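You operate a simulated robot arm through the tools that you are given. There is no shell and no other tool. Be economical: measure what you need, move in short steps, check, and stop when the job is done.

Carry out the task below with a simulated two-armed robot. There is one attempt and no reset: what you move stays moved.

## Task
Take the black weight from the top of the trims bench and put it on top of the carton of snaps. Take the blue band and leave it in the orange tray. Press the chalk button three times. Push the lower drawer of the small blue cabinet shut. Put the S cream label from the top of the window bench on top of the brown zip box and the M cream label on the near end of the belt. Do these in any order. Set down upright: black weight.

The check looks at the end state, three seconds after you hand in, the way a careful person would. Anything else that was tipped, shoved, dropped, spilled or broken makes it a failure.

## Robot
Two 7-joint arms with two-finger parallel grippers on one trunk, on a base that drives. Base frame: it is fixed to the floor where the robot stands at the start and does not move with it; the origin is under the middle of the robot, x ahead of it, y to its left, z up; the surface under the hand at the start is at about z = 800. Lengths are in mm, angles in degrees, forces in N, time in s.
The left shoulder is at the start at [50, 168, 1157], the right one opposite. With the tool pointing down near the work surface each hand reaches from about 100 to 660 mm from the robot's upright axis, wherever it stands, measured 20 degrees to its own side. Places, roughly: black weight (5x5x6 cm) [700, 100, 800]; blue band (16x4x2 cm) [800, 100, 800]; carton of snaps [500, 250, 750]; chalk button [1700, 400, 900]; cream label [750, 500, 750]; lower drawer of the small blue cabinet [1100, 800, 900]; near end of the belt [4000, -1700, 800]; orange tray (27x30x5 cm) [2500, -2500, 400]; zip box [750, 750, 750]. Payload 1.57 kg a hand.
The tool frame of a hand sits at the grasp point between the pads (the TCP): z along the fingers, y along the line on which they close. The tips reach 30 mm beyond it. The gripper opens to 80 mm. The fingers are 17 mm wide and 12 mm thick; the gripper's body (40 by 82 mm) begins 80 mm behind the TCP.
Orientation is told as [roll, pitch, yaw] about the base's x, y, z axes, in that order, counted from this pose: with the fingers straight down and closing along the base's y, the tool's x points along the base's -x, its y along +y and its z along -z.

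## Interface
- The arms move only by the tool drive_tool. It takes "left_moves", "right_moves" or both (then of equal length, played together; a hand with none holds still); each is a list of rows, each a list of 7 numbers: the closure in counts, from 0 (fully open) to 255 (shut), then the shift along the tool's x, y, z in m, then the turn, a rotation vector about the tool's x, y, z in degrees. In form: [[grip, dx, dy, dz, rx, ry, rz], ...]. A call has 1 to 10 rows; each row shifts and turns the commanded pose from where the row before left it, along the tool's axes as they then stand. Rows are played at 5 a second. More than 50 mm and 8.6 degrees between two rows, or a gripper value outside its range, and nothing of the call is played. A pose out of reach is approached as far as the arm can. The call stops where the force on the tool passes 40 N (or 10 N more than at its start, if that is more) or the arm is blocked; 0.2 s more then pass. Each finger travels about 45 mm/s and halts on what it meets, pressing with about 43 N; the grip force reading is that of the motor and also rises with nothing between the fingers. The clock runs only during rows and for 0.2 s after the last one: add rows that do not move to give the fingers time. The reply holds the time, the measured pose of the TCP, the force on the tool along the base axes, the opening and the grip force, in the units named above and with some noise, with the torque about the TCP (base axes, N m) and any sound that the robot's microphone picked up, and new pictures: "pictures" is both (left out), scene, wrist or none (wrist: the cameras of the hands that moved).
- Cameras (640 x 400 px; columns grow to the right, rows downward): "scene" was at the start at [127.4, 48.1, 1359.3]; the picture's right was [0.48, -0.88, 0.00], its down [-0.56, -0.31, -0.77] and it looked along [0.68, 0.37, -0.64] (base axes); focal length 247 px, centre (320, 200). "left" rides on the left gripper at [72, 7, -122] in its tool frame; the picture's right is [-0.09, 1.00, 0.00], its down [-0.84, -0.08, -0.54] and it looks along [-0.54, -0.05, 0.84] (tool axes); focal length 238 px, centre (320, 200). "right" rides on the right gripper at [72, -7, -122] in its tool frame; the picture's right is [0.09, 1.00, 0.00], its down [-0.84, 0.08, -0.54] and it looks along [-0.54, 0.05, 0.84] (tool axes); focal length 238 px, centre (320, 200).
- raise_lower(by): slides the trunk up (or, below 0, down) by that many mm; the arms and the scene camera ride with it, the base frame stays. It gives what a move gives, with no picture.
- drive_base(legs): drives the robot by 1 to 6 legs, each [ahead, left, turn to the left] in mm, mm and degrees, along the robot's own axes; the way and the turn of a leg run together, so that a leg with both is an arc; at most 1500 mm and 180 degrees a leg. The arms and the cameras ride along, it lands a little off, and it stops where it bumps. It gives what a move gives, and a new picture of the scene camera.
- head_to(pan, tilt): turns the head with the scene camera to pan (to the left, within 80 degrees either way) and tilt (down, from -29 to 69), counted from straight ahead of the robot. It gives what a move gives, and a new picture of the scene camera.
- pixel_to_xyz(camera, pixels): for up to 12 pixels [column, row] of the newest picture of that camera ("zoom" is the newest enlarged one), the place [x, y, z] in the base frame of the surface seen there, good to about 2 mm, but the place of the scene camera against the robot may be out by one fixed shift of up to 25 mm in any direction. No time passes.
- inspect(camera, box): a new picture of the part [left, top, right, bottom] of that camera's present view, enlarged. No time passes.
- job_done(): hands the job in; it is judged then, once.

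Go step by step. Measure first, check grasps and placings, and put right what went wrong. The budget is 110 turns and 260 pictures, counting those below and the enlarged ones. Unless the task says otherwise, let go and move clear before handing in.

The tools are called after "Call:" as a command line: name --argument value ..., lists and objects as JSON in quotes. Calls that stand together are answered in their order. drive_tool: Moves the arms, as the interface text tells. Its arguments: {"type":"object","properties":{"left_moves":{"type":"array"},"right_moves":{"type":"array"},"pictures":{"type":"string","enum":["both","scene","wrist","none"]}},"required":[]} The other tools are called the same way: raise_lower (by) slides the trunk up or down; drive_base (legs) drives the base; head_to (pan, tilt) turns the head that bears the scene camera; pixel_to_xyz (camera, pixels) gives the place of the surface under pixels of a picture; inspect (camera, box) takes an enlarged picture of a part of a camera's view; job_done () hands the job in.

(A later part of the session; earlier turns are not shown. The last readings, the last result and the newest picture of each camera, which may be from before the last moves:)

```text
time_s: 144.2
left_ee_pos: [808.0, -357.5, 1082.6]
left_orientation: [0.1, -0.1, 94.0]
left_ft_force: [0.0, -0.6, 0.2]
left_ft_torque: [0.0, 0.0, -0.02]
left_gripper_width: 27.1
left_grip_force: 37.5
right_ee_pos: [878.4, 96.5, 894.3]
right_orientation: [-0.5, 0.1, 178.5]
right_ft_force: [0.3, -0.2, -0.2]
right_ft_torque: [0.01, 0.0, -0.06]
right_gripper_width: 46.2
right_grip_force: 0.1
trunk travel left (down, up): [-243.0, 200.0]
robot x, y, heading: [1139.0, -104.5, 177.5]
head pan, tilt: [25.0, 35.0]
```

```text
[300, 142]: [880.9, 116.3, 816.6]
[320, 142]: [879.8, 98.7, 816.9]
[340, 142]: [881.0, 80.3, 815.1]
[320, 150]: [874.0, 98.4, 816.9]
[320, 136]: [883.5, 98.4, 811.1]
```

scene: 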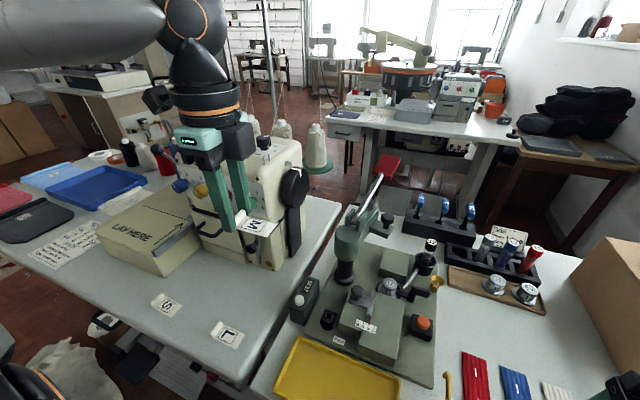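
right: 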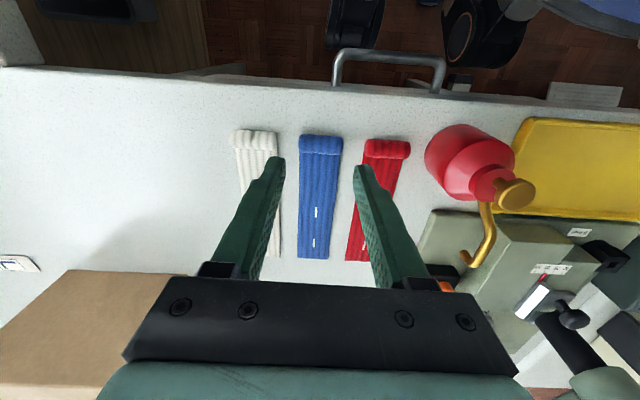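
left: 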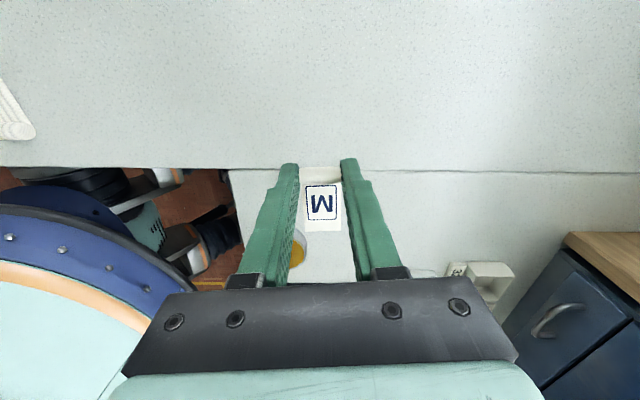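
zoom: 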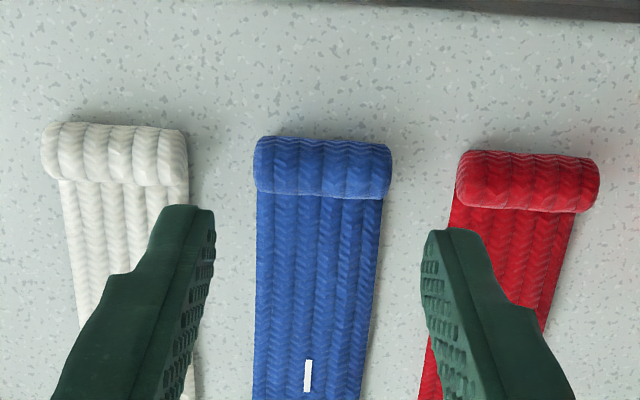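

The centre of the roll is y≈98. I'll widen to 50 mm, so each side has 3–4 mm of clearance, and descend carefully.

Call:
drive_tool --right_moves '[[96, 0, -0.0015, 0.02, 0, 0, 0], [96, 0, 0, 0.015, 0, 0, 0], [96, 0, 0, 0, 0, 0, 0]]' --pictures "wrist"

Call:
inspect --camera "right" --box '[240, 110, 400, 230]'

```text
time_s: 145.0
left_ee_pos: [807.9, -355.7, 1081.1]
left_orientation: [0.1, -0.1, 94.0]
left_ft_force: [0.8, -0.4, 0.7]
left_ft_torque: [-0.03, 0.04, 0.03]
left_gripper_width: 27.4
left_grip_force: 38.3
right_ee_pos: [875.5, 98.0, 859.9]
right_orientation: [-0.5, 0.1, 178.5]
right_ft_force: [-0.2, 0.1, 0.3]
right_ft_torque: [0.03, 0.0, -0.01]
right_gripper_width: 49.9
right_grip_force: 0.1
trunk travel left (down, up): [-243.0, 200.0]
robot x, y, heading: [1140.2, -109.8, 177.9]
head pan, tilt: [25.0, 35.0]
```

right: 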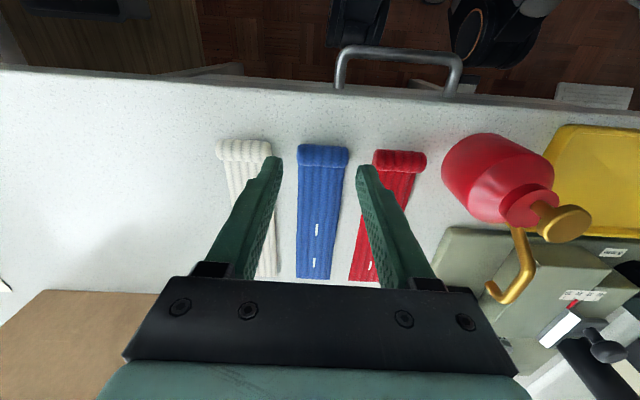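

```text
3.33 times, centred on (320, 170) of right
```

zoom: 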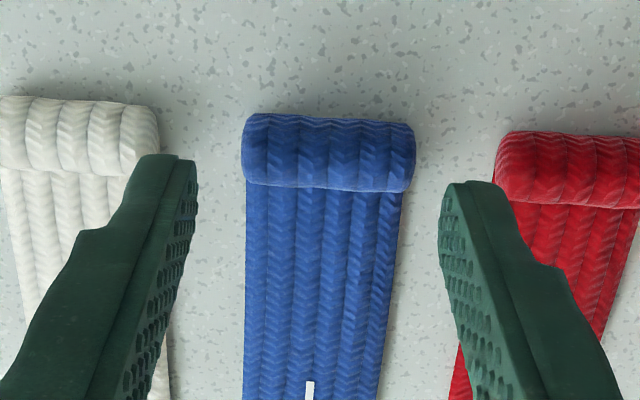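

Relative to the fingertips (195 and 440) the roll's centre (328) is about 2 mm toward the red side. I'll shift, narrow to 47 mm, descend, close, and lift a little.

Call:
drive_tool --right_moves '[[105, 0, 0.0015, 0, 0, 0, 0], [105, 0, 0, 0.015, 0, 0, 0], [105, 0, 0, 0.012, 0, 0, 0], [255, 0, 0, 0, 0, 0, 0], [255, 0, 0, 0, 0, 0, 0], [255, 0, 0, 0, 0, 0, 0], [255, 0, 0, -0.02, 0, 0, 0]]' --pictures "wrist"

```text
time_s: 146.6
left_ee_pos: [808.7, -356.8, 1080.9]
left_orientation: [0.1, -0.2, 94.0]
left_ft_force: [0.1, 0.2, 0.4]
left_ft_torque: [0.02, -0.01, -0.02]
left_gripper_width: 27.1
left_grip_force: 37.8
right_ee_pos: [874.3, 94.2, 854.3]
right_orientation: [-0.6, 0.0, 178.4]
right_ft_force: [0.4, 0.4, 0.3]
right_ft_torque: [-0.01, -0.01, -0.02]
right_gripper_width: 38.6
right_grip_force: 42.1
trunk travel left (down, up): [-243.0, 200.0]
robot x, y, heading: [1139.8, -106.2, 177.6]
head pan, tilt: [25.0, 35.0]
```

right: 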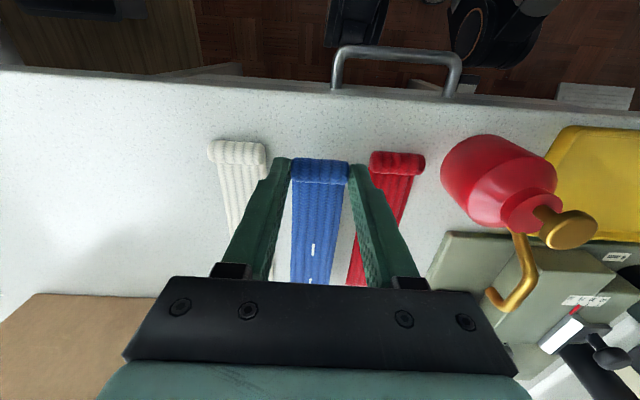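

The band is held (38.6 mm), and its neighbours are undisturbed. I'll lift it high.

Call:
drive_tool --right_moves '[[255, 0, 0, -0.04, 0, 0, 0], [255, 0, 0, -0.04, 0, 0, 0], [255, 0, 0, -0.04, 0, 0, 0], [255, 0, 0, -0.04, 0, 0, 0]]' --pictures "wrist"

```text
time_s: 147.6
left_ee_pos: [808.7, -356.7, 1081.2]
left_orientation: [0.1, -0.2, 94.0]
left_ft_force: [0.7, -0.2, 0.4]
left_ft_torque: [0.01, 0.0, 0.03]
left_gripper_width: 27.2
left_grip_force: 38.0
right_ee_pos: [875.7, 92.5, 1014.3]
right_orientation: [-0.6, -0.1, 178.4]
right_ft_force: [-0.2, 0.0, 0.2]
right_ft_torque: [0.0, -0.05, 0.02]
right_gripper_width: 38.6
right_grip_force: 42.6
trunk travel left (down, up): [-243.0, 200.0]
robot x, y, heading: [1141.2, -110.6, 177.6]
head pan, tilt: [25.0, 35.0]
```

right: 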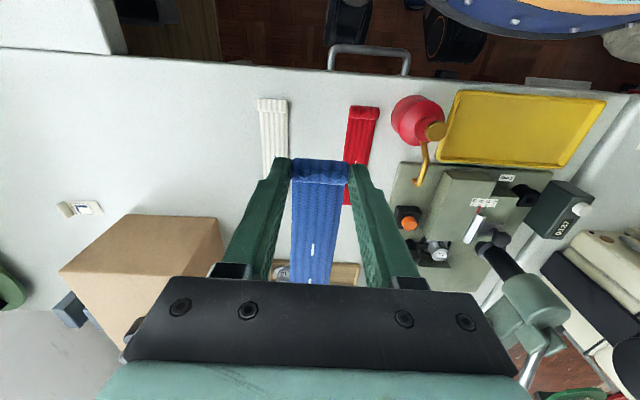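

Both items are held. I'll back out, turn round to face +x, and look at the way to the belt.

Call:
drive_base --legs '[[-380, 0, 0], [0, 0, -177.5]]'

Call:
head_to --pan -30 --tilt 18

```text
time_s: 157.4
left_ee_pos: [1865.5, 113.7, 1080.2]
left_orientation: [0.1, 0.0, -88.2]
left_ft_force: [-0.2, -0.4, -0.9]
left_ft_torque: [-0.05, 0.0, -0.03]
left_gripper_width: 27.3
left_grip_force: 37.8
right_ee_pos: [1781.9, -333.2, 1013.5]
right_orientation: [-0.5, 0.1, -3.7]
right_ft_force: [-0.1, 0.0, -0.7]
right_ft_torque: [0.01, 0.03, -0.01]
right_gripper_width: 38.4
right_grip_force: 42.6
trunk travel left (down, up): [-243.0, 200.0]
robot x, y, heading: [1525.1, -125.5, -4.4]
head pan, tilt: [25.0, 35.0]
```

scene: 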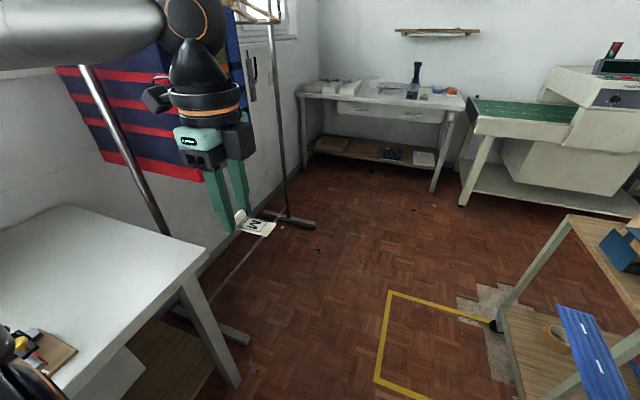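

```text
time_s: 158.6
left_ee_pos: [1864.7, 111.6, 1081.2]
left_orientation: [0.1, -0.2, -88.3]
left_ft_force: [-0.6, 0.1, 0.7]
left_ft_torque: [0.02, -0.02, -0.01]
left_gripper_width: 27.1
left_grip_force: 38.1
right_ee_pos: [1782.2, -333.2, 1014.1]
right_orientation: [-0.5, 0.0, -3.8]
right_ft_force: [-0.3, -0.9, 0.5]
right_ft_torque: [-0.02, 0.0, 0.01]
right_gripper_width: 38.5
right_grip_force: 43.0
trunk travel left (down, up): [-243.0, 200.0]
robot x, y, heading: [1523.3, -127.5, -4.4]
head pan, tilt: [-30.0, 18.0]
```

scene: 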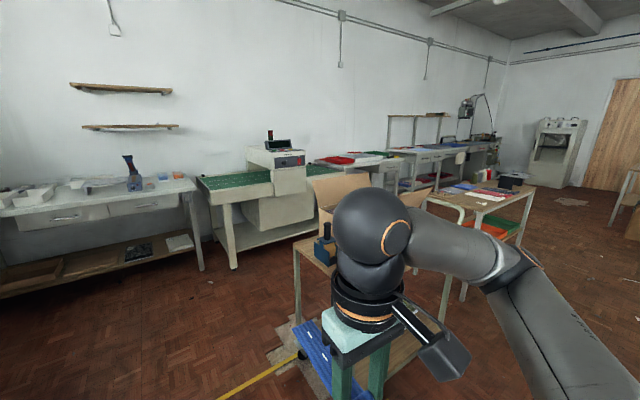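

The way past the cart on the window side is clear. I'll drive along y≈-220 to x≈3050.

Call:
drive_base --legs '[[0, -95, 4.4], [1490, 0, 0]]'

Call:
head_to --pan -65 --tilt 22

```text
time_s: 167.2
left_ee_pos: [3339.4, 28.4, 1081.7]
left_orientation: [0.1, -0.1, -84.5]
left_ft_force: [0.3, -0.2, 0.4]
left_ft_torque: [0.0, 0.01, 0.01]
left_gripper_width: 27.3
left_grip_force: 37.6
right_ee_pos: [3285.0, -424.2, 1013.6]
right_orientation: [-0.5, 0.1, 0.0]
right_ft_force: [0.2, -0.1, -0.9]
right_ft_torque: [0.0, 0.01, 0.01]
right_gripper_width: 38.4
right_grip_force: 43.1
trunk travel left (down, up): [-243.0, 200.0]
robot x, y, heading: [3012.1, -231.9, -0.9]
head pan, tilt: [-30.0, 18.0]
```

scene: 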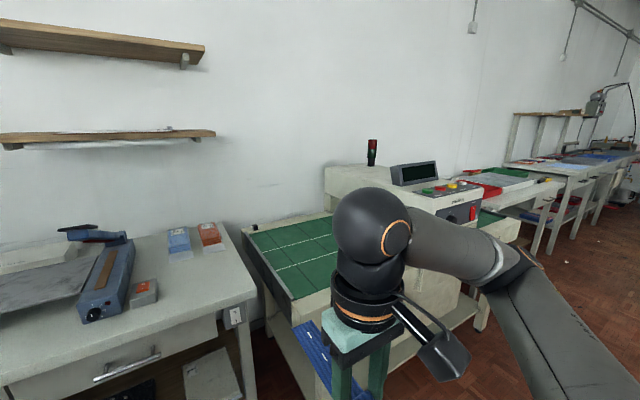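

```text
time_s: 168.2
left_ee_pos: [3338.9, 27.1, 1081.4]
left_orientation: [0.0, -0.2, -84.4]
left_ft_force: [0.7, 0.0, 0.8]
left_ft_torque: [-0.01, 0.0, 0.03]
left_gripper_width: 27.2
left_grip_force: 37.5
right_ee_pos: [3287.0, -425.1, 1014.3]
right_orientation: [-0.5, -0.1, 0.0]
right_ft_force: [-1.4, -0.4, -0.1]
right_ft_torque: [-0.04, -0.02, 0.04]
right_gripper_width: 38.6
right_grip_force: 42.8
trunk travel left (down, up): [-243.0, 200.0]
robot x, y, heading: [3015.3, -232.8, -0.8]
head pan, tilt: [-65.0, 22.0]
```

scene: 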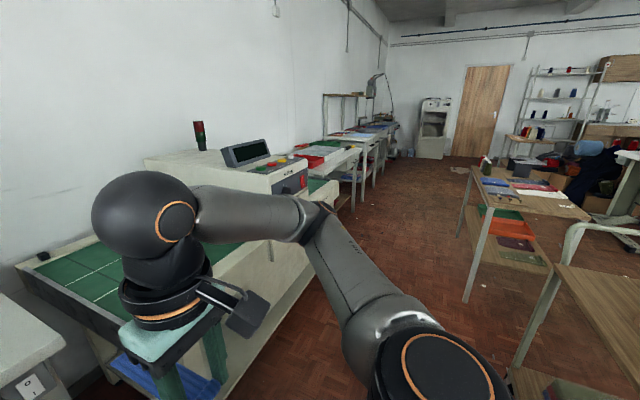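

I'll measure the belt's two visible sections and the shelf table's edges.

Call:
pixel_to_xyz --camera "scene" --pixels '[[22, 268], [120, 245], [318, 186], [335, 200], [323, 182], [468, 298], [550, 265], [590, 218], [512, 368], [500, 228], [305, 195], [470, 170]]'

Call:
inspect --camera "scene" --box '[180, 120, 360, 230]'

Call:
inspect --camera "scene" --box '[440, 140, 640, 300]'

```text
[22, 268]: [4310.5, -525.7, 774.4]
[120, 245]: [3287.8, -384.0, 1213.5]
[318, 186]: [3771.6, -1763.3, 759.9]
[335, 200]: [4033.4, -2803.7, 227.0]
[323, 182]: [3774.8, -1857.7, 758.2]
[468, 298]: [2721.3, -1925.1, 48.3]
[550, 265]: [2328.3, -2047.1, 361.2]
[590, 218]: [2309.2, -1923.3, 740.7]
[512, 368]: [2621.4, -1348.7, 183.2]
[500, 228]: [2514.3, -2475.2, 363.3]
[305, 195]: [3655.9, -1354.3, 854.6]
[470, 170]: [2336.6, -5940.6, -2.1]
```

```text
3.56 times, centred on (270, 175) of scene
```

zoom: 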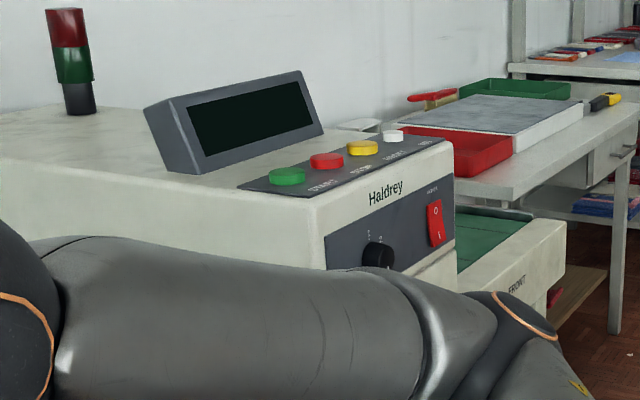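

```text
2.50 times, centred on (540, 220) of scene
```

zoom: 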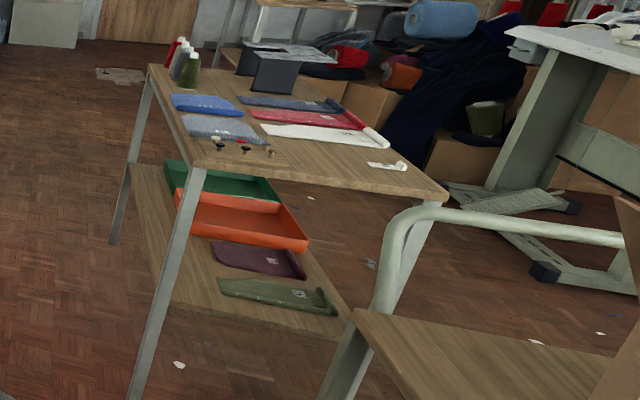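

The right-hand "FRONT" section at [~3950,-1700] is the near end. I'll strafe over and then drive up to it.

Call:
drive_base --legs '[[70, 0, 0.8], [0, -850, 0], [0, -850, 0]]'

Call:
head_to --pan 10 --tilt 30

```text
time_s: 184.1
left_ee_pos: [3390.0, -1681.3, 1080.1]
left_orientation: [0.1, 0.0, -85.1]
left_ft_force: [-0.1, -0.5, 0.9]
left_ft_torque: [-0.03, -0.02, 0.03]
left_gripper_width: 27.2
left_grip_force: 37.9
right_ee_pos: [3329.7, -2131.7, 1013.9]
right_orientation: [-0.5, -0.1, -0.7]
right_ft_force: [0.5, -0.8, 0.1]
right_ft_torque: [0.01, -0.01, 0.02]
right_gripper_width: 38.6
right_grip_force: 42.4
trunk travel left (down, up): [-243.0, 200.0]
robot x, y, heading: [3060.2, -1938.5, -1.5]
head pan, tilt: [-65.0, 22.0]
```

scene: 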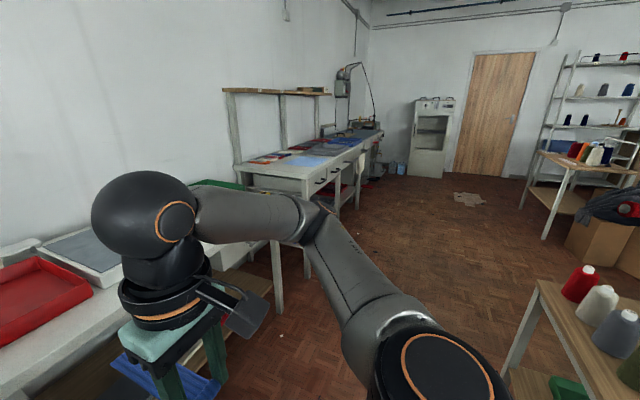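

```text
time_s: 185.6
left_ee_pos: [3389.6, -1680.5, 1081.9]
left_orientation: [0.1, -0.1, -85.2]
left_ft_force: [0.2, 0.3, -0.1]
left_ft_torque: [-0.01, -0.01, 0.01]
left_gripper_width: 27.2
left_grip_force: 38.4
right_ee_pos: [3330.8, -2131.8, 1013.3]
right_orientation: [-0.5, -0.1, -0.7]
right_ft_force: [0.8, 0.6, -1.0]
right_ft_torque: [0.0, 0.02, -0.02]
right_gripper_width: 38.4
right_grip_force: 42.7
trunk travel left (down, up): [-243.0, 200.0]
robot x, y, heading: [3061.4, -1936.8, -1.4]
head pan, tilt: [10.0, 30.0]
```

scene: 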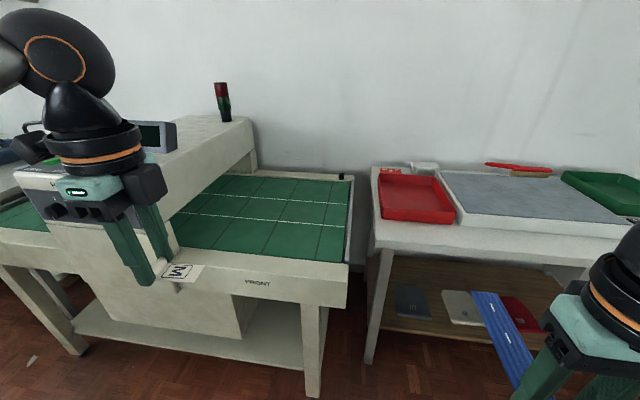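

Call:
pixel_to_xyz --camera "scene" --pixels '[[343, 258], [347, 184], [270, 225], [310, 220], [330, 222], [200, 225], [345, 290], [260, 282], [380, 200], [230, 185]]'

Call:
inspect --camera "scene" --box '[150, 150, 370, 310]'

```text
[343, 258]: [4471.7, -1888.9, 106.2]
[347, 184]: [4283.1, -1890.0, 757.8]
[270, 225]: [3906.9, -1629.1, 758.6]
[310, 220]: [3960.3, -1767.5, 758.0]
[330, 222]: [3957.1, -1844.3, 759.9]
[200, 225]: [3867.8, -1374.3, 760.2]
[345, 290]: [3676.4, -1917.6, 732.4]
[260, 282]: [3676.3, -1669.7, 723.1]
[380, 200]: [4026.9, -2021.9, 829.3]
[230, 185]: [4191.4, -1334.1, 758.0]
```

```text
2.50 times, centred on (260, 230) of scene
```

zoom: 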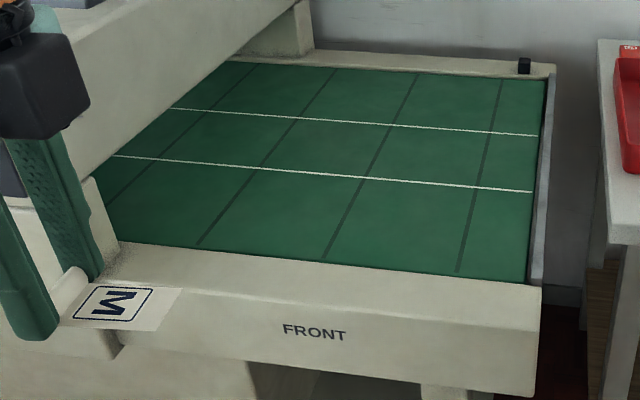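

The belt surface is at z≈758 with its right end at y≈-1885. I'll drive up and put M at about [3890,-1765].

Call:
drive_base --legs '[[340, -10, 1.4]]'

Call:
drive_tool --left_moves '[[255, 0, 0.04, 0, 0, 0, 0], [255, 0, 0.04, 0, 0, 0, 0], [255, 0, 0.04, 0.02, 0, 0, 0], [255, 0, 0.03, 0.03, 0, 0, 0], [255, 0, 0, 0.04, 0, 0, 0]]' --pictures "wrist"

```text
time_s: 187.8
left_ee_pos: [3718.9, -1682.0, 1080.3]
left_orientation: [0.1, -0.1, -83.3]
left_ft_force: [0.1, 0.6, -0.2]
left_ft_torque: [0.01, 0.01, 0.04]
left_gripper_width: 27.2
left_grip_force: 37.8
right_ee_pos: [3675.1, -2134.0, 1012.2]
right_orientation: [-0.5, 0.0, 1.3]
right_ft_force: [1.3, 0.2, -0.1]
right_ft_torque: [-0.01, 0.01, 0.01]
right_gripper_width: 38.6
right_grip_force: 43.1
trunk travel left (down, up): [-243.0, 200.0]
robot x, y, heading: [3398.1, -1949.1, 0.4]
head pan, tilt: [10.0, 30.0]
```

scene: 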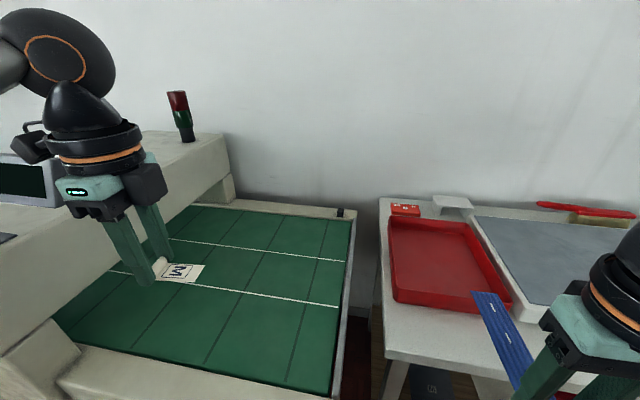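

```text
time_s: 189.0
left_ee_pos: [3867.5, -1661.9, 991.4]
left_orientation: [0.0, -0.2, -83.1]
left_ft_force: [-0.5, -0.9, -0.8]
left_ft_torque: [0.01, -0.04, 0.01]
left_gripper_width: 27.4
left_grip_force: 37.7
right_ee_pos: [3675.0, -2133.9, 1012.2]
right_orientation: [-0.6, -0.1, 1.3]
right_ft_force: [-1.0, 0.1, 0.5]
right_ft_torque: [-0.05, 0.02, 0.01]
right_gripper_width: 38.1
right_grip_force: 43.1
trunk travel left (down, up): [-243.0, 200.0]
robot x, y, heading: [3398.1, -1945.9, 0.6]
head pan, tilt: [10.0, 30.0]
```

left: 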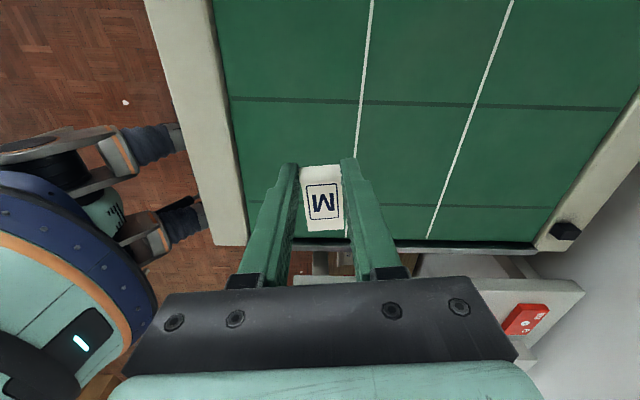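

Call:
pixel_to_xyz --camera "left" --pixels '[[330, 130], [280, 130], [270, 240], [420, 238], [400, 200], [245, 235]]'

Call:
drive_tool --left_moves '[[255, -0.04, 0, 0.02, 0, 0, 0], [255, -0.04, 0, 0.03, 0, 0, 0], [255, 0, 0, 0.04, 0, 0, 0], [255, 0, 0, 0.04, 0, 0, 0]]' --pictures "wrist"

```text
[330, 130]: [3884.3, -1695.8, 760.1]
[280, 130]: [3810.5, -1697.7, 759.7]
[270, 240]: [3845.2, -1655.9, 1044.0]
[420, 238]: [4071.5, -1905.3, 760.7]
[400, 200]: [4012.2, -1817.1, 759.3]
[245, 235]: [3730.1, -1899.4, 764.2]
```

```text
time_s: 190.0
left_ee_pos: [3877.9, -1743.6, 862.5]
left_orientation: [0.0, -0.2, -83.2]
left_ft_force: [0.2, 0.0, -0.8]
left_ft_torque: [0.01, 0.02, 0.02]
left_gripper_width: 27.1
left_grip_force: 37.5
right_ee_pos: [3675.2, -2135.1, 1013.5]
right_orientation: [-0.6, -0.1, 1.3]
right_ft_force: [-0.5, 0.4, -0.7]
right_ft_torque: [0.03, 0.02, 0.0]
right_gripper_width: 38.4
right_grip_force: 42.9
trunk travel left (down, up): [-243.0, 200.0]
robot x, y, heading: [3396.1, -1948.9, 0.7]
head pan, tilt: [10.0, 30.0]
```

left: 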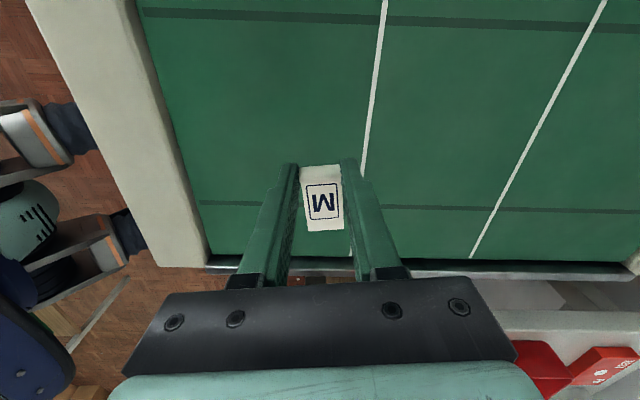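

The belt is at z 760. I'll lower to TCP z≈793 and release.

Call:
drive_tool --left_moves '[[255, 0, 0, 0.035, 0, 0, 0], [255, 0, 0, 0.025, 0, 0, 0], [255, 0, 0, 0.009, 0, 0, 0]]' --pictures "wrist"

```text
time_s: 190.8
left_ee_pos: [3863.4, -1731.1, 802.8]
left_orientation: [0.2, -0.4, -83.2]
left_ft_force: [-1.1, 0.5, -0.9]
left_ft_torque: [0.01, -0.03, 0.03]
left_gripper_width: 27.2
left_grip_force: 37.7
left hand out of reach, approached as far as the arm can: row 1, 2, 3
right_ee_pos: [3675.1, -2135.8, 1013.8]
right_orientation: [-0.5, -0.1, 1.3]
right_ft_force: [-0.4, 0.6, -0.3]
right_ft_torque: [0.01, 0.01, 0.04]
right_gripper_width: 38.5
right_grip_force: 43.2
trunk travel left (down, up): [-243.0, 200.0]
robot x, y, heading: [3397.3, -1946.7, 0.4]
head pan, tilt: [10.0, 30.0]
```

left: 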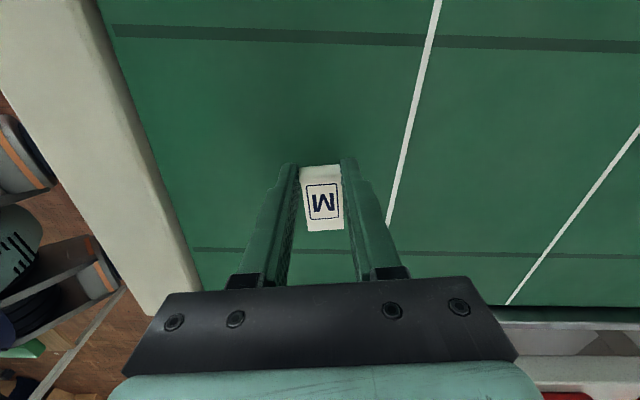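

It is at [3863,-1731,803], still well over the belt end. I'll lower by the trunk 10 mm and release.

Call:
raise_lower --by -10

Call:
drive_tool --left_moves '[[180, 0, 0, 0, 0, 0, 0], [150, 0, 0, 0, 0, 0, 0], [120, 0, 0, 0, 0, 0, 0], [120, 0, 0, 0, 0, 0, 0], [120, 0, 0, -0.03, 0, 0, 0], [60, 0, 0, -0.045, 0, 0, 0], [0, 0, 0, -0.045, 0, 0, 0]]' --pictures "wrist"

```text
time_s: 191.4
left_ee_pos: [3863.0, -1729.9, 793.7]
left_orientation: [0.1, -0.1, -83.2]
left_ft_force: [-0.2, -0.7, -0.7]
left_ft_torque: [-0.01, 0.02, 0.0]
left_gripper_width: 27.3
left_grip_force: 37.4
right_ee_pos: [3675.6, -2135.4, 1003.5]
right_orientation: [-0.5, 0.1, 1.3]
right_ft_force: [0.1, 0.0, 0.0]
right_ft_torque: [-0.01, 0.01, -0.04]
right_gripper_width: 38.4
right_grip_force: 43.4
trunk travel left (down, up): [-233.0, 210.0]
robot x, y, heading: [3397.9, -1948.0, 0.6]
head pan, tilt: [10.0, 30.0]
```

```text
time_s: 193.0
left_ee_pos: [3862.3, -1727.8, 918.9]
left_orientation: [0.1, -0.3, -83.2]
left_ft_force: [-1.7, -0.7, 0.2]
left_ft_torque: [-0.01, 0.02, 0.02]
left_gripper_width: 80.1
left_grip_force: 0.1
right_ee_pos: [3675.8, -2135.4, 1003.6]
right_orientation: [-0.5, 0.0, 1.4]
right_ft_force: [0.0, -1.0, -0.6]
right_ft_torque: [-0.03, -0.01, -0.01]
right_gripper_width: 38.6
right_grip_force: 42.6
trunk travel left (down, up): [-233.0, 210.0]
robot x, y, heading: [3399.7, -1950.7, 0.7]
head pan, tilt: [10.0, 30.0]
```

left: 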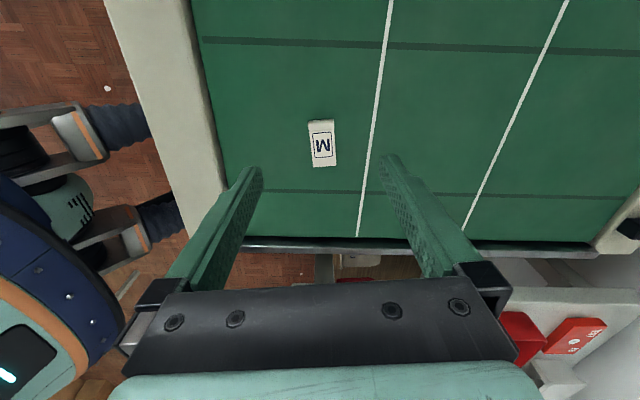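

M lies on the belt's near end. I'll draw the left hand back up, move over behind the shelf table and turn to face it.

Call:
drive_tool --left_moves '[[0, 0, 0, -0.045, 0, 0, 0], [0, 0, -0.01, -0.045, 0, 0, 0], [0, 0, -0.03, -0.035, 0, 0, 0], [0, 0, -0.045, 0, 0, 0, 0], [0, 0, -0.045, 0, 0, 0, 0]]' --pictures "none"

Call:
drive_base --legs '[[-250, 0, 0], [0, -720, 0], [0, 0, 179]]'

Call:
head_to --pan -20 --tilt 48

```text
time_s: 194.2
left_ee_pos: [3731.3, -1747.3, 1037.0]
left_orientation: [0.0, -0.3, -83.3]
left_ft_force: [0.1, -0.3, -0.5]
left_ft_torque: [0.02, 0.01, -0.04]
left_gripper_width: 80.0
left_grip_force: 0.1
right_ee_pos: [3675.0, -2135.2, 1003.8]
right_orientation: [-0.4, 0.0, 1.3]
right_ft_force: [-0.6, -0.9, -0.2]
right_ft_torque: [0.03, 0.01, -0.01]
right_gripper_width: 38.3
right_grip_force: 43.1
trunk travel left (down, up): [-233.0, 210.0]
robot x, y, heading: [3399.7, -1949.8, 0.5]
head pan, tilt: [10.0, 30.0]
```

```text
time_s: 209.6
left_ee_pos: [2812.3, -2858.4, 1038.1]
left_orientation: [0.1, -0.2, 93.7]
left_ft_force: [-0.3, -0.8, -0.4]
left_ft_torque: [-0.01, -0.02, -0.02]
left_gripper_width: 80.1
left_grip_force: 0.0
right_ee_pos: [2891.3, -2473.7, 1003.1]
right_orientation: [-0.5, 0.0, 178.3]
right_ft_force: [1.3, 0.0, 0.0]
right_ft_torque: [0.0, -0.03, 0.0]
right_gripper_width: 38.4
right_grip_force: 42.7
trunk travel left (down, up): [-233.0, 210.0]
robot x, y, heading: [3157.9, -2675.3, 177.5]
head pan, tilt: [10.0, 30.0]
```

scene: 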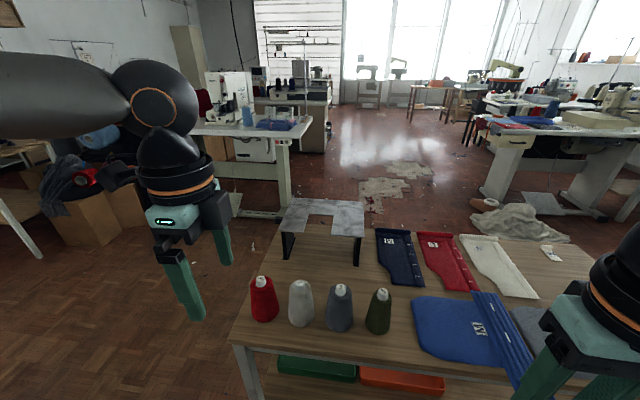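

```text
time_s: 210.5
left_ee_pos: [2812.8, -2858.9, 1038.9]
left_orientation: [0.1, -0.3, 93.8]
left_ft_force: [0.0, -1.3, 1.2]
left_ft_torque: [0.01, -0.01, 0.03]
left_gripper_width: 80.0
left_grip_force: 0.1
right_ee_pos: [2890.0, -2474.3, 1003.2]
right_orientation: [-0.4, -0.1, 178.3]
right_ft_force: [-0.1, -0.3, -0.5]
right_ft_torque: [-0.02, -0.07, 0.01]
right_gripper_width: 38.4
right_grip_force: 42.8
trunk travel left (down, up): [-233.0, 210.0]
robot x, y, heading: [3158.3, -2675.2, 177.5]
head pan, tilt: [-20.0, 48.0]
```

scene: 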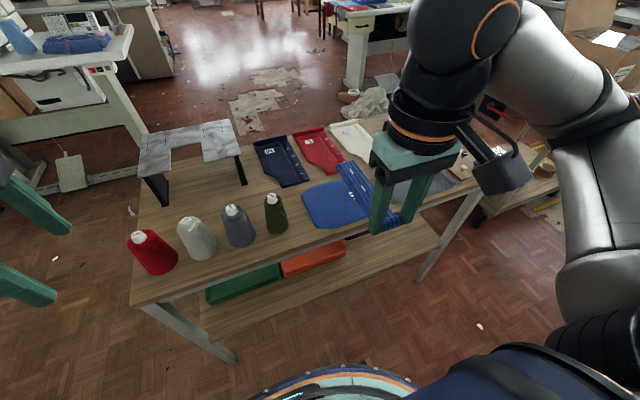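

The orange tray's front is at (285–345, 245–275) on the lower shelf. I'll measure it.

Call:
pixel_to_xyz --camera "scene" --pixels '[[285, 266], [345, 246], [283, 276], [346, 256], [315, 254], [330, 283], [420, 252], [300, 240], [330, 236], [210, 285], [345, 240], [210, 270]]'

Call:
inspect --camera "scene" --box '[190, 210, 450, 330]'

```text
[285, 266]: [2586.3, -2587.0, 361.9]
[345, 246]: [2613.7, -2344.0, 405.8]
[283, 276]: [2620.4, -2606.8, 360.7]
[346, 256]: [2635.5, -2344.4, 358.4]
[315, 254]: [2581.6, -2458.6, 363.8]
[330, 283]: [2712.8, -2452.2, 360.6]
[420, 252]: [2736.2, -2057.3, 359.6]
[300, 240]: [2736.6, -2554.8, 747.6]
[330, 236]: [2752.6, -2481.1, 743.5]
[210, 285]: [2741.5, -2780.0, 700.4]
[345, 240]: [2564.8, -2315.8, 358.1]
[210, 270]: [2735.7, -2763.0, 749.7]
```

```text
2.46 times, centred on (320, 270) of scene
```

zoom: 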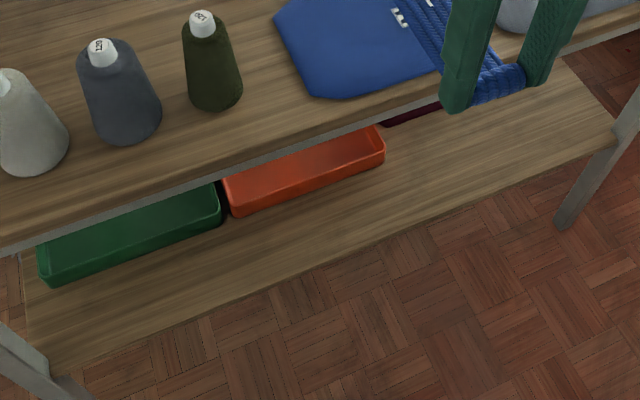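

The tray spans about x 2305–2605, y -2610…-2350, with its rim at z≈406 and the table edge at x≈2721. I'll go in under the top with the right hand tilted 45°. First I tuck the left hand in, back off and lower the trunk.

Call:
drive_tool --left_moves '[[0, 0, -0.045, -0.02, 0, 0, 0], [0, 0, -0.045, -0.02, 0, 0, 0], [0, 0, -0.04, -0.02, 0, 0, 0]]' --pictures "none"

Call:
drive_base --legs '[[-110, 0, 2.5]]'

Call:
raise_lower --by -225

```text
time_s: 211.3
left_ee_pos: [2945.2, -2850.1, 1098.7]
left_orientation: [0.2, -0.3, 93.9]
left_ft_force: [0.4, -0.6, -0.2]
left_ft_torque: [0.01, -0.01, 0.01]
left_gripper_width: 79.6
left_grip_force: 0.0
right_ee_pos: [2891.8, -2474.3, 1003.2]
right_orientation: [-0.5, 0.0, 178.3]
right_ft_force: [-0.4, -0.6, 0.2]
right_ft_torque: [0.01, -0.01, 0.02]
right_gripper_width: 38.5
right_grip_force: 43.1
trunk travel left (down, up): [-233.0, 210.0]
robot x, y, heading: [3156.9, -2676.1, 177.5]
head pan, tilt: [-20.0, 48.0]
```

```text
time_s: 212.5
left_ee_pos: [3060.1, -2862.4, 1099.7]
left_orientation: [0.2, -0.2, 96.3]
left_ft_force: [-0.5, -0.2, 0.9]
left_ft_torque: [0.0, 0.03, 0.0]
left_gripper_width: 80.0
left_grip_force: 0.1
right_ee_pos: [2990.5, -2489.1, 1002.2]
right_orientation: [-0.6, 0.0, -179.2]
right_ft_force: [0.3, -0.4, -0.6]
right_ft_torque: [-0.03, -0.03, -0.01]
right_gripper_width: 38.3
right_grip_force: 42.4
trunk travel left (down, up): [-233.0, 210.0]
robot x, y, heading: [3263.0, -2673.9, 179.8]
head pan, tilt: [-20.0, 48.0]
```

scene: 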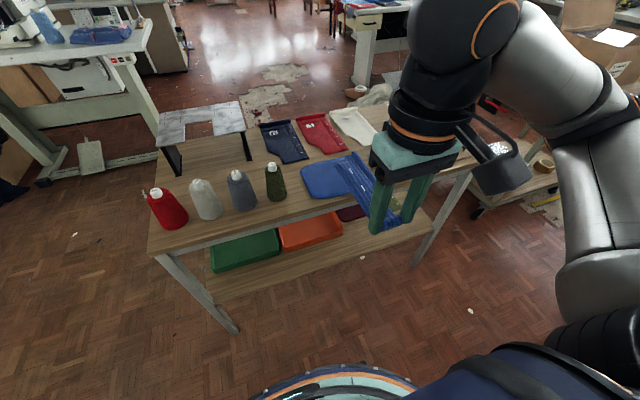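

```text
time_s: 214.9
left_ee_pos: [3057.4, -2862.9, 873.6]
left_orientation: [0.2, -0.3, 96.2]
left_ft_force: [0.4, -0.4, 0.6]
left_ft_torque: [0.0, -0.01, 0.01]
left_gripper_width: 80.2
left_grip_force: 0.1
right_ee_pos: [2988.7, -2489.2, 778.3]
right_orientation: [-0.6, 0.0, -179.2]
right_ft_force: [-0.1, 0.6, -0.6]
right_ft_torque: [0.03, -0.02, 0.03]
right_gripper_width: 38.6
right_grip_force: 43.3
trunk travel left (down, up): [-8.0, 435.0]
robot x, y, heading: [3261.0, -2676.4, 179.9]
head pan, tilt: [-20.0, 48.0]
```

Now I descend with the right hand, then tilt.

Call:
drive_tool --right_moves '[[255, 0, 0, 0.045, 0, 0, 0], [255, 0, 0, 0.045, 0, 0, 0], [255, 0, 0, 0.045, 0, 0, 0], [255, 0, 0, 0.045, 0, 0, 0], [255, 0, 0, 0.02, 0, -8.5, 0], [255, 0, 0, 0.02, 0, -8.5, 0], [255, 0, 0, 0.02, 0, -8.5, 0], [255, 0, 0, 0.02, 0, -8.5, 0], [255, 0, 0, 0.0, 0, -8.5, 0]]' --pictures "both"

```text
time_s: 216.9
left_ee_pos: [3058.5, -2863.0, 874.0]
left_orientation: [0.2, -0.1, 96.3]
left_ft_force: [-0.5, 0.1, 0.3]
left_ft_torque: [-0.02, 0.0, 0.01]
left_gripper_width: 80.0
left_grip_force: 0.1
right_ee_pos: [2932.0, -2492.5, 516.1]
right_orientation: [-0.6, -43.8, -179.4]
right_ft_force: [9.6, 2.1, 14.7]
right_ft_torque: [-0.13, -1.9, 0.33]
right_gripper_width: 38.6
right_grip_force: 42.9
right hand out of reach, approached as far as the arm can: row 5, 6, 7
trunk travel left (down, up): [-8.0, 435.0]
robot x, y, heading: [3262.6, -2677.6, 179.8]
head pan, tilt: [-20.0, 48.0]
```

scene: 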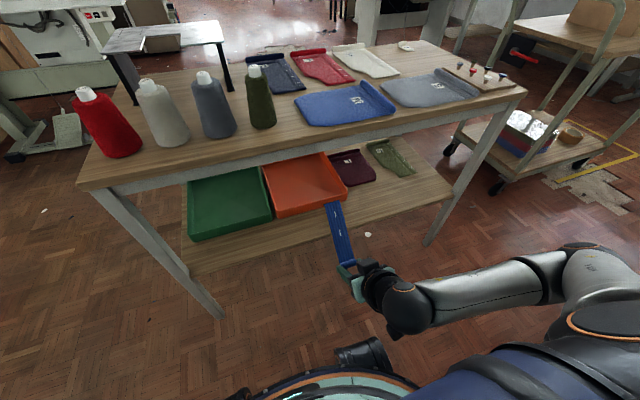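
right: 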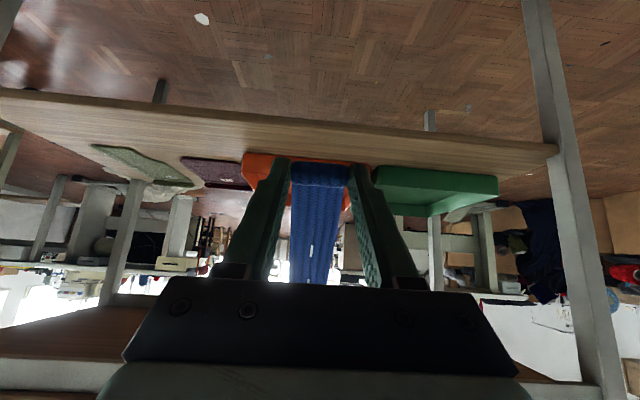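

The hand is tilted at z 516, but a reading of about 17 N suggests the gripper's camera touches the robot's own base. I'll move forward away from it at once.

Call:
drive_tool --right_moves '[[255, -0.0289, 0, 0.0277, 0, 0, 0], [255, -0.0289, 0, 0.0277, 0, 0, 0]]' --pictures "both"

```text
time_s: 217.2
left_ee_pos: [3058.9, -2862.8, 875.4]
left_orientation: [0.1, -0.2, 96.4]
left_ft_force: [0.0, -0.6, 0.6]
left_ft_torque: [-0.01, -0.01, -0.01]
left_gripper_width: 80.1
left_grip_force: 0.1
right_ee_pos: [2931.8, -2495.8, 516.4]
right_orientation: [-1.0, -43.3, -178.1]
right_ft_force: [4.1, 6.1, 20.7]
right_ft_torque: [-0.17, -2.92, 0.84]
right_gripper_width: 38.2
right_grip_force: 43.5
trunk travel left (down, up): [-8.0, 435.0]
robot x, y, heading: [3264.5, -2678.5, 179.8]
head pan, tilt: [-20.0, 48.0]
stopped in row 1 (right hand): the force on the tool passed its limit at 66 N (the readings are from after the stop); the commanded pose is now the measured one
```

scene: 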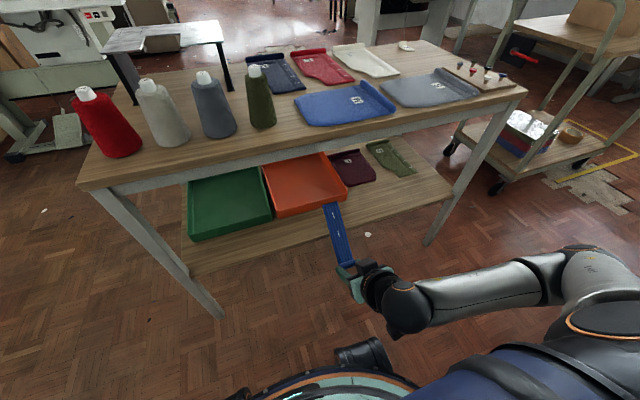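
right: 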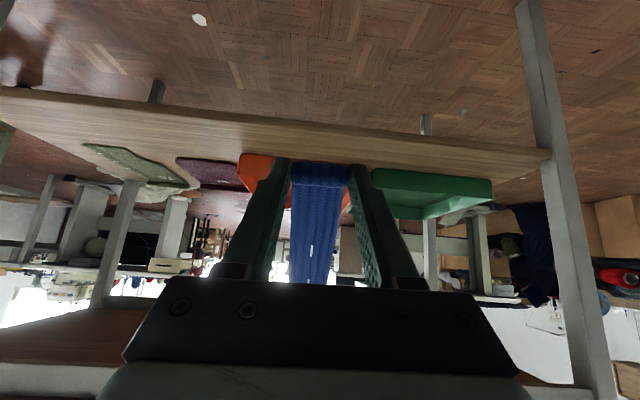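

The torque (-2.9 N m) puts the contact about 145 mm behind the TCP, so the camera is caught on the robot's base. I'll lift straight up first.

Call:
drive_tool --right_moves '[[255, -0.014, 0, -0.0145, 0, 0, 0], [255, -0.028, 0, -0.029, 0, 0, 0], [255, -0.028, 0, -0.029, 0, 0, 0]]' --pictures "none"

```text
time_s: 218.0
left_ee_pos: [3057.3, -2862.5, 873.6]
left_orientation: [0.1, -0.1, 96.3]
left_ft_force: [0.1, 0.6, 0.5]
left_ft_torque: [0.01, -0.02, 0.01]
left_gripper_width: 79.7
left_grip_force: 0.1
right_ee_pos: [2888.6, -2511.6, 584.2]
right_orientation: [-1.0, -43.3, -178.1]
right_ft_force: [0.1, -0.8, 0.1]
right_ft_torque: [0.0, -0.01, 0.05]
right_gripper_width: 38.2
right_grip_force: 42.4
right hand out of reach, approached as far as the arm can: row 1, 2, 3
trunk travel left (down, up): [-8.0, 435.0]
robot x, y, heading: [3263.3, -2678.5, 179.8]
head pan, tilt: [-20.0, 48.0]
```

It's free at [2889,-2512,584]. I'll go forward and down so that the camera stays ahead of the base and the band stays below the table top.

Call:
drive_tool --right_moves '[[255, 0.0097, -0.008, 0.0321, 0, 0, 0], [255, 0.0097, -0.008, 0.0321, 0, 0, 0], [255, -0.001, -0.008, 0.0354, 0, 0, 0]]' --pictures "none"

```text
time_s: 218.8
left_ee_pos: [3058.6, -2862.7, 874.9]
left_orientation: [0.1, -0.2, 96.2]
left_ft_force: [0.1, -0.5, -0.9]
left_ft_torque: [-0.02, -0.02, 0.02]
left_gripper_width: 80.3
left_grip_force: 0.0
right_ee_pos: [2834.7, -2482.9, 505.7]
right_orientation: [-1.1, -43.2, -178.2]
right_ft_force: [-0.5, -0.5, -0.8]
right_ft_torque: [-0.02, -0.04, 0.02]
right_gripper_width: 38.4
right_grip_force: 42.7
trunk travel left (down, up): [-8.0, 435.0]
robot x, y, heading: [3263.8, -2676.9, 180.0]
head pan, tilt: [-20.0, 48.0]
```

Good, no contact. I'll go on forward and down to about z 455.

Call:
drive_tool --right_moves '[[255, -0.001, 0, 0.0354, 0, 0, 0], [255, -0.001, 0, 0.0354, 0, 0, 0], [255, -0.015, 0, 0.0137, 0, 0, 0]]' --pictures "both"

```text
time_s: 219.6
left_ee_pos: [3057.6, -2861.7, 874.2]
left_orientation: [0.2, -0.3, 96.3]
left_ft_force: [-0.2, -0.6, -0.4]
left_ft_torque: [0.06, 0.0, 0.0]
left_gripper_width: 79.7
left_grip_force: 0.1
right_ee_pos: [2764.7, -2487.5, 450.9]
right_orientation: [-1.0, -43.2, -178.1]
right_ft_force: [-1.4, -0.3, -0.5]
right_ft_torque: [-0.01, -0.01, -0.04]
right_gripper_width: 38.7
right_grip_force: 43.0
trunk travel left (down, up): [-8.0, 435.0]
robot x, y, heading: [3264.8, -2680.5, 179.8]
head pan, tilt: [-20.0, 48.0]
```

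scene: 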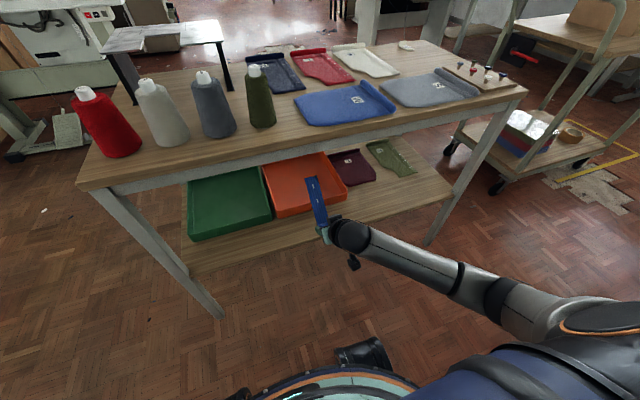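
right: 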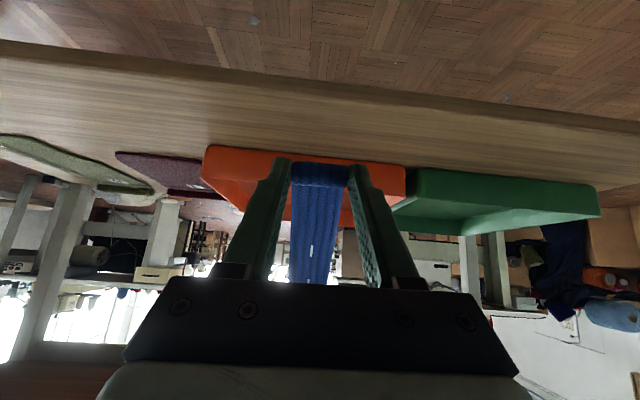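

The arm now reaches low and straight. I'll measure the tray's near rim with the right camera.

Call:
pixel_to_xyz --camera "right" --pixels '[[208, 150], [403, 172], [270, 155], [380, 190], [230, 190], [404, 168], [250, 120], [215, 147], [395, 168]]'

Call:
pixel_to_xyz --camera "scene" --pixels '[[263, 168], [325, 152], [275, 215], [347, 192], [300, 190], [276, 208], [345, 184]]'

```text
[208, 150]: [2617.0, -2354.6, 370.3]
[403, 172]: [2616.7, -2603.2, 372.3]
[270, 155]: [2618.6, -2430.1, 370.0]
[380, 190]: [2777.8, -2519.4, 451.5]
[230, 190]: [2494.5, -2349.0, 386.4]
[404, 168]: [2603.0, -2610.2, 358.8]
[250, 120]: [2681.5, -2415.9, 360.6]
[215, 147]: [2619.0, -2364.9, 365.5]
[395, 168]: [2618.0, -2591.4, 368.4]
```

```text
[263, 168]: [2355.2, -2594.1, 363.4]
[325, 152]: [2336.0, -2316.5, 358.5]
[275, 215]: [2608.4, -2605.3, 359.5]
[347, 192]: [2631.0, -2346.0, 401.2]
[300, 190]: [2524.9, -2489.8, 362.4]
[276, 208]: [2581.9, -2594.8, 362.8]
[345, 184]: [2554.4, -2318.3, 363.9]
```

The tray's near wall is at x≈2619, y -2610…-2345, rim z≈404. I'll raise 10 mm and drive the base 185 mm ahead so the band goes in over the rim.

Call:
drive_tool --right_moves '[[255, -0.0069, -0.004, -0.0073, 0, 0, 0]]' --pictures "none"

Call:
drive_base --legs '[[100, 0, 0], [80, 0, 0]]'

Call:
drive_tool --right_moves '[[255, 0, 0, 0, 0, 0, 0]]' --pictures "wrist"

```text
time_s: 220.0
left_ee_pos: [3057.2, -2863.2, 872.2]
left_orientation: [0.2, -0.2, 96.4]
left_ft_force: [-0.2, 0.5, -0.2]
left_ft_torque: [0.0, 0.01, 0.02]
left_gripper_width: 79.9
left_grip_force: 0.0
right_ee_pos: [2765.0, -2483.1, 459.6]
right_orientation: [-1.1, -43.2, -178.2]
right_ft_force: [0.4, -0.1, -0.1]
right_ft_torque: [-0.04, -0.03, 0.0]
right_gripper_width: 38.6
right_grip_force: 43.3
trunk travel left (down, up): [-8.0, 435.0]
robot x, y, heading: [3262.4, -2675.2, 179.6]
head pan, tilt: [-20.0, 48.0]
```

```text
time_s: 221.8
left_ee_pos: [2878.5, -2863.9, 873.6]
left_orientation: [0.1, -0.3, 96.5]
left_ft_force: [0.7, -0.8, 0.6]
left_ft_torque: [0.07, 0.0, -0.01]
left_gripper_width: 79.9
left_grip_force: 0.1
right_ee_pos: [2583.0, -2486.0, 460.6]
right_orientation: [-1.0, -43.2, -178.0]
right_ft_force: [0.8, -0.2, -0.6]
right_ft_torque: [0.01, 0.0, -0.01]
right_gripper_width: 38.2
right_grip_force: 42.8
trunk travel left (down, up): [-8.0, 435.0]
robot x, y, heading: [3085.4, -2676.5, -179.9]
head pan, tilt: [-20.0, 48.0]
```

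scene: 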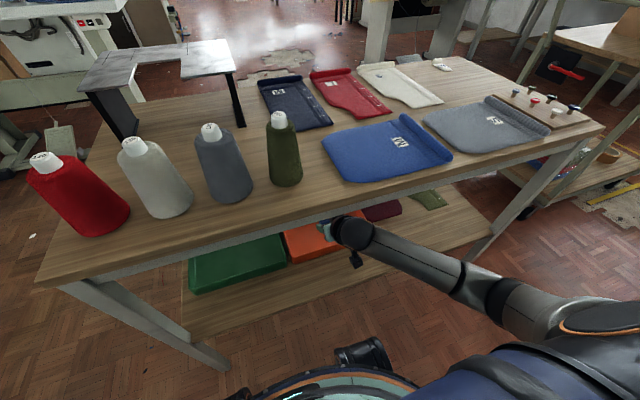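

```text
time_s: 222.2
left_ee_pos: [2878.8, -2863.8, 873.6]
left_orientation: [0.1, -0.2, 96.5]
left_ft_force: [0.6, 0.7, -0.5]
left_ft_torque: [0.02, 0.0, -0.02]
left_gripper_width: 80.0
left_grip_force: 0.0
right_ee_pos: [2583.8, -2485.0, 460.3]
right_orientation: [-1.1, -43.1, -177.9]
right_ft_force: [0.5, -0.4, -0.2]
right_ft_torque: [0.01, -0.02, 0.03]
right_gripper_width: 38.4
right_grip_force: 43.4
trunk travel left (down, up): [-8.0, 435.0]
robot x, y, heading: [3084.3, -2678.0, -179.9]
head pan, tilt: [-20.0, 48.0]
```

right: 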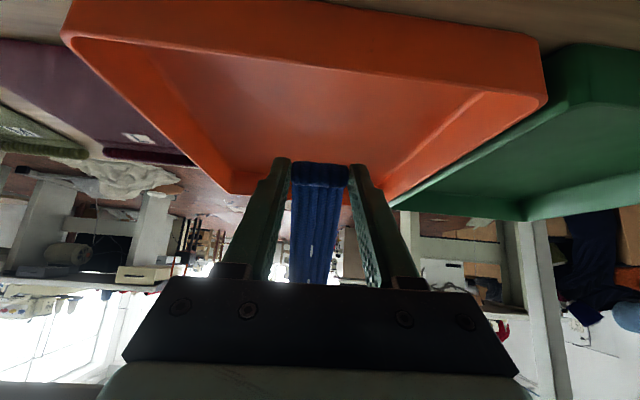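

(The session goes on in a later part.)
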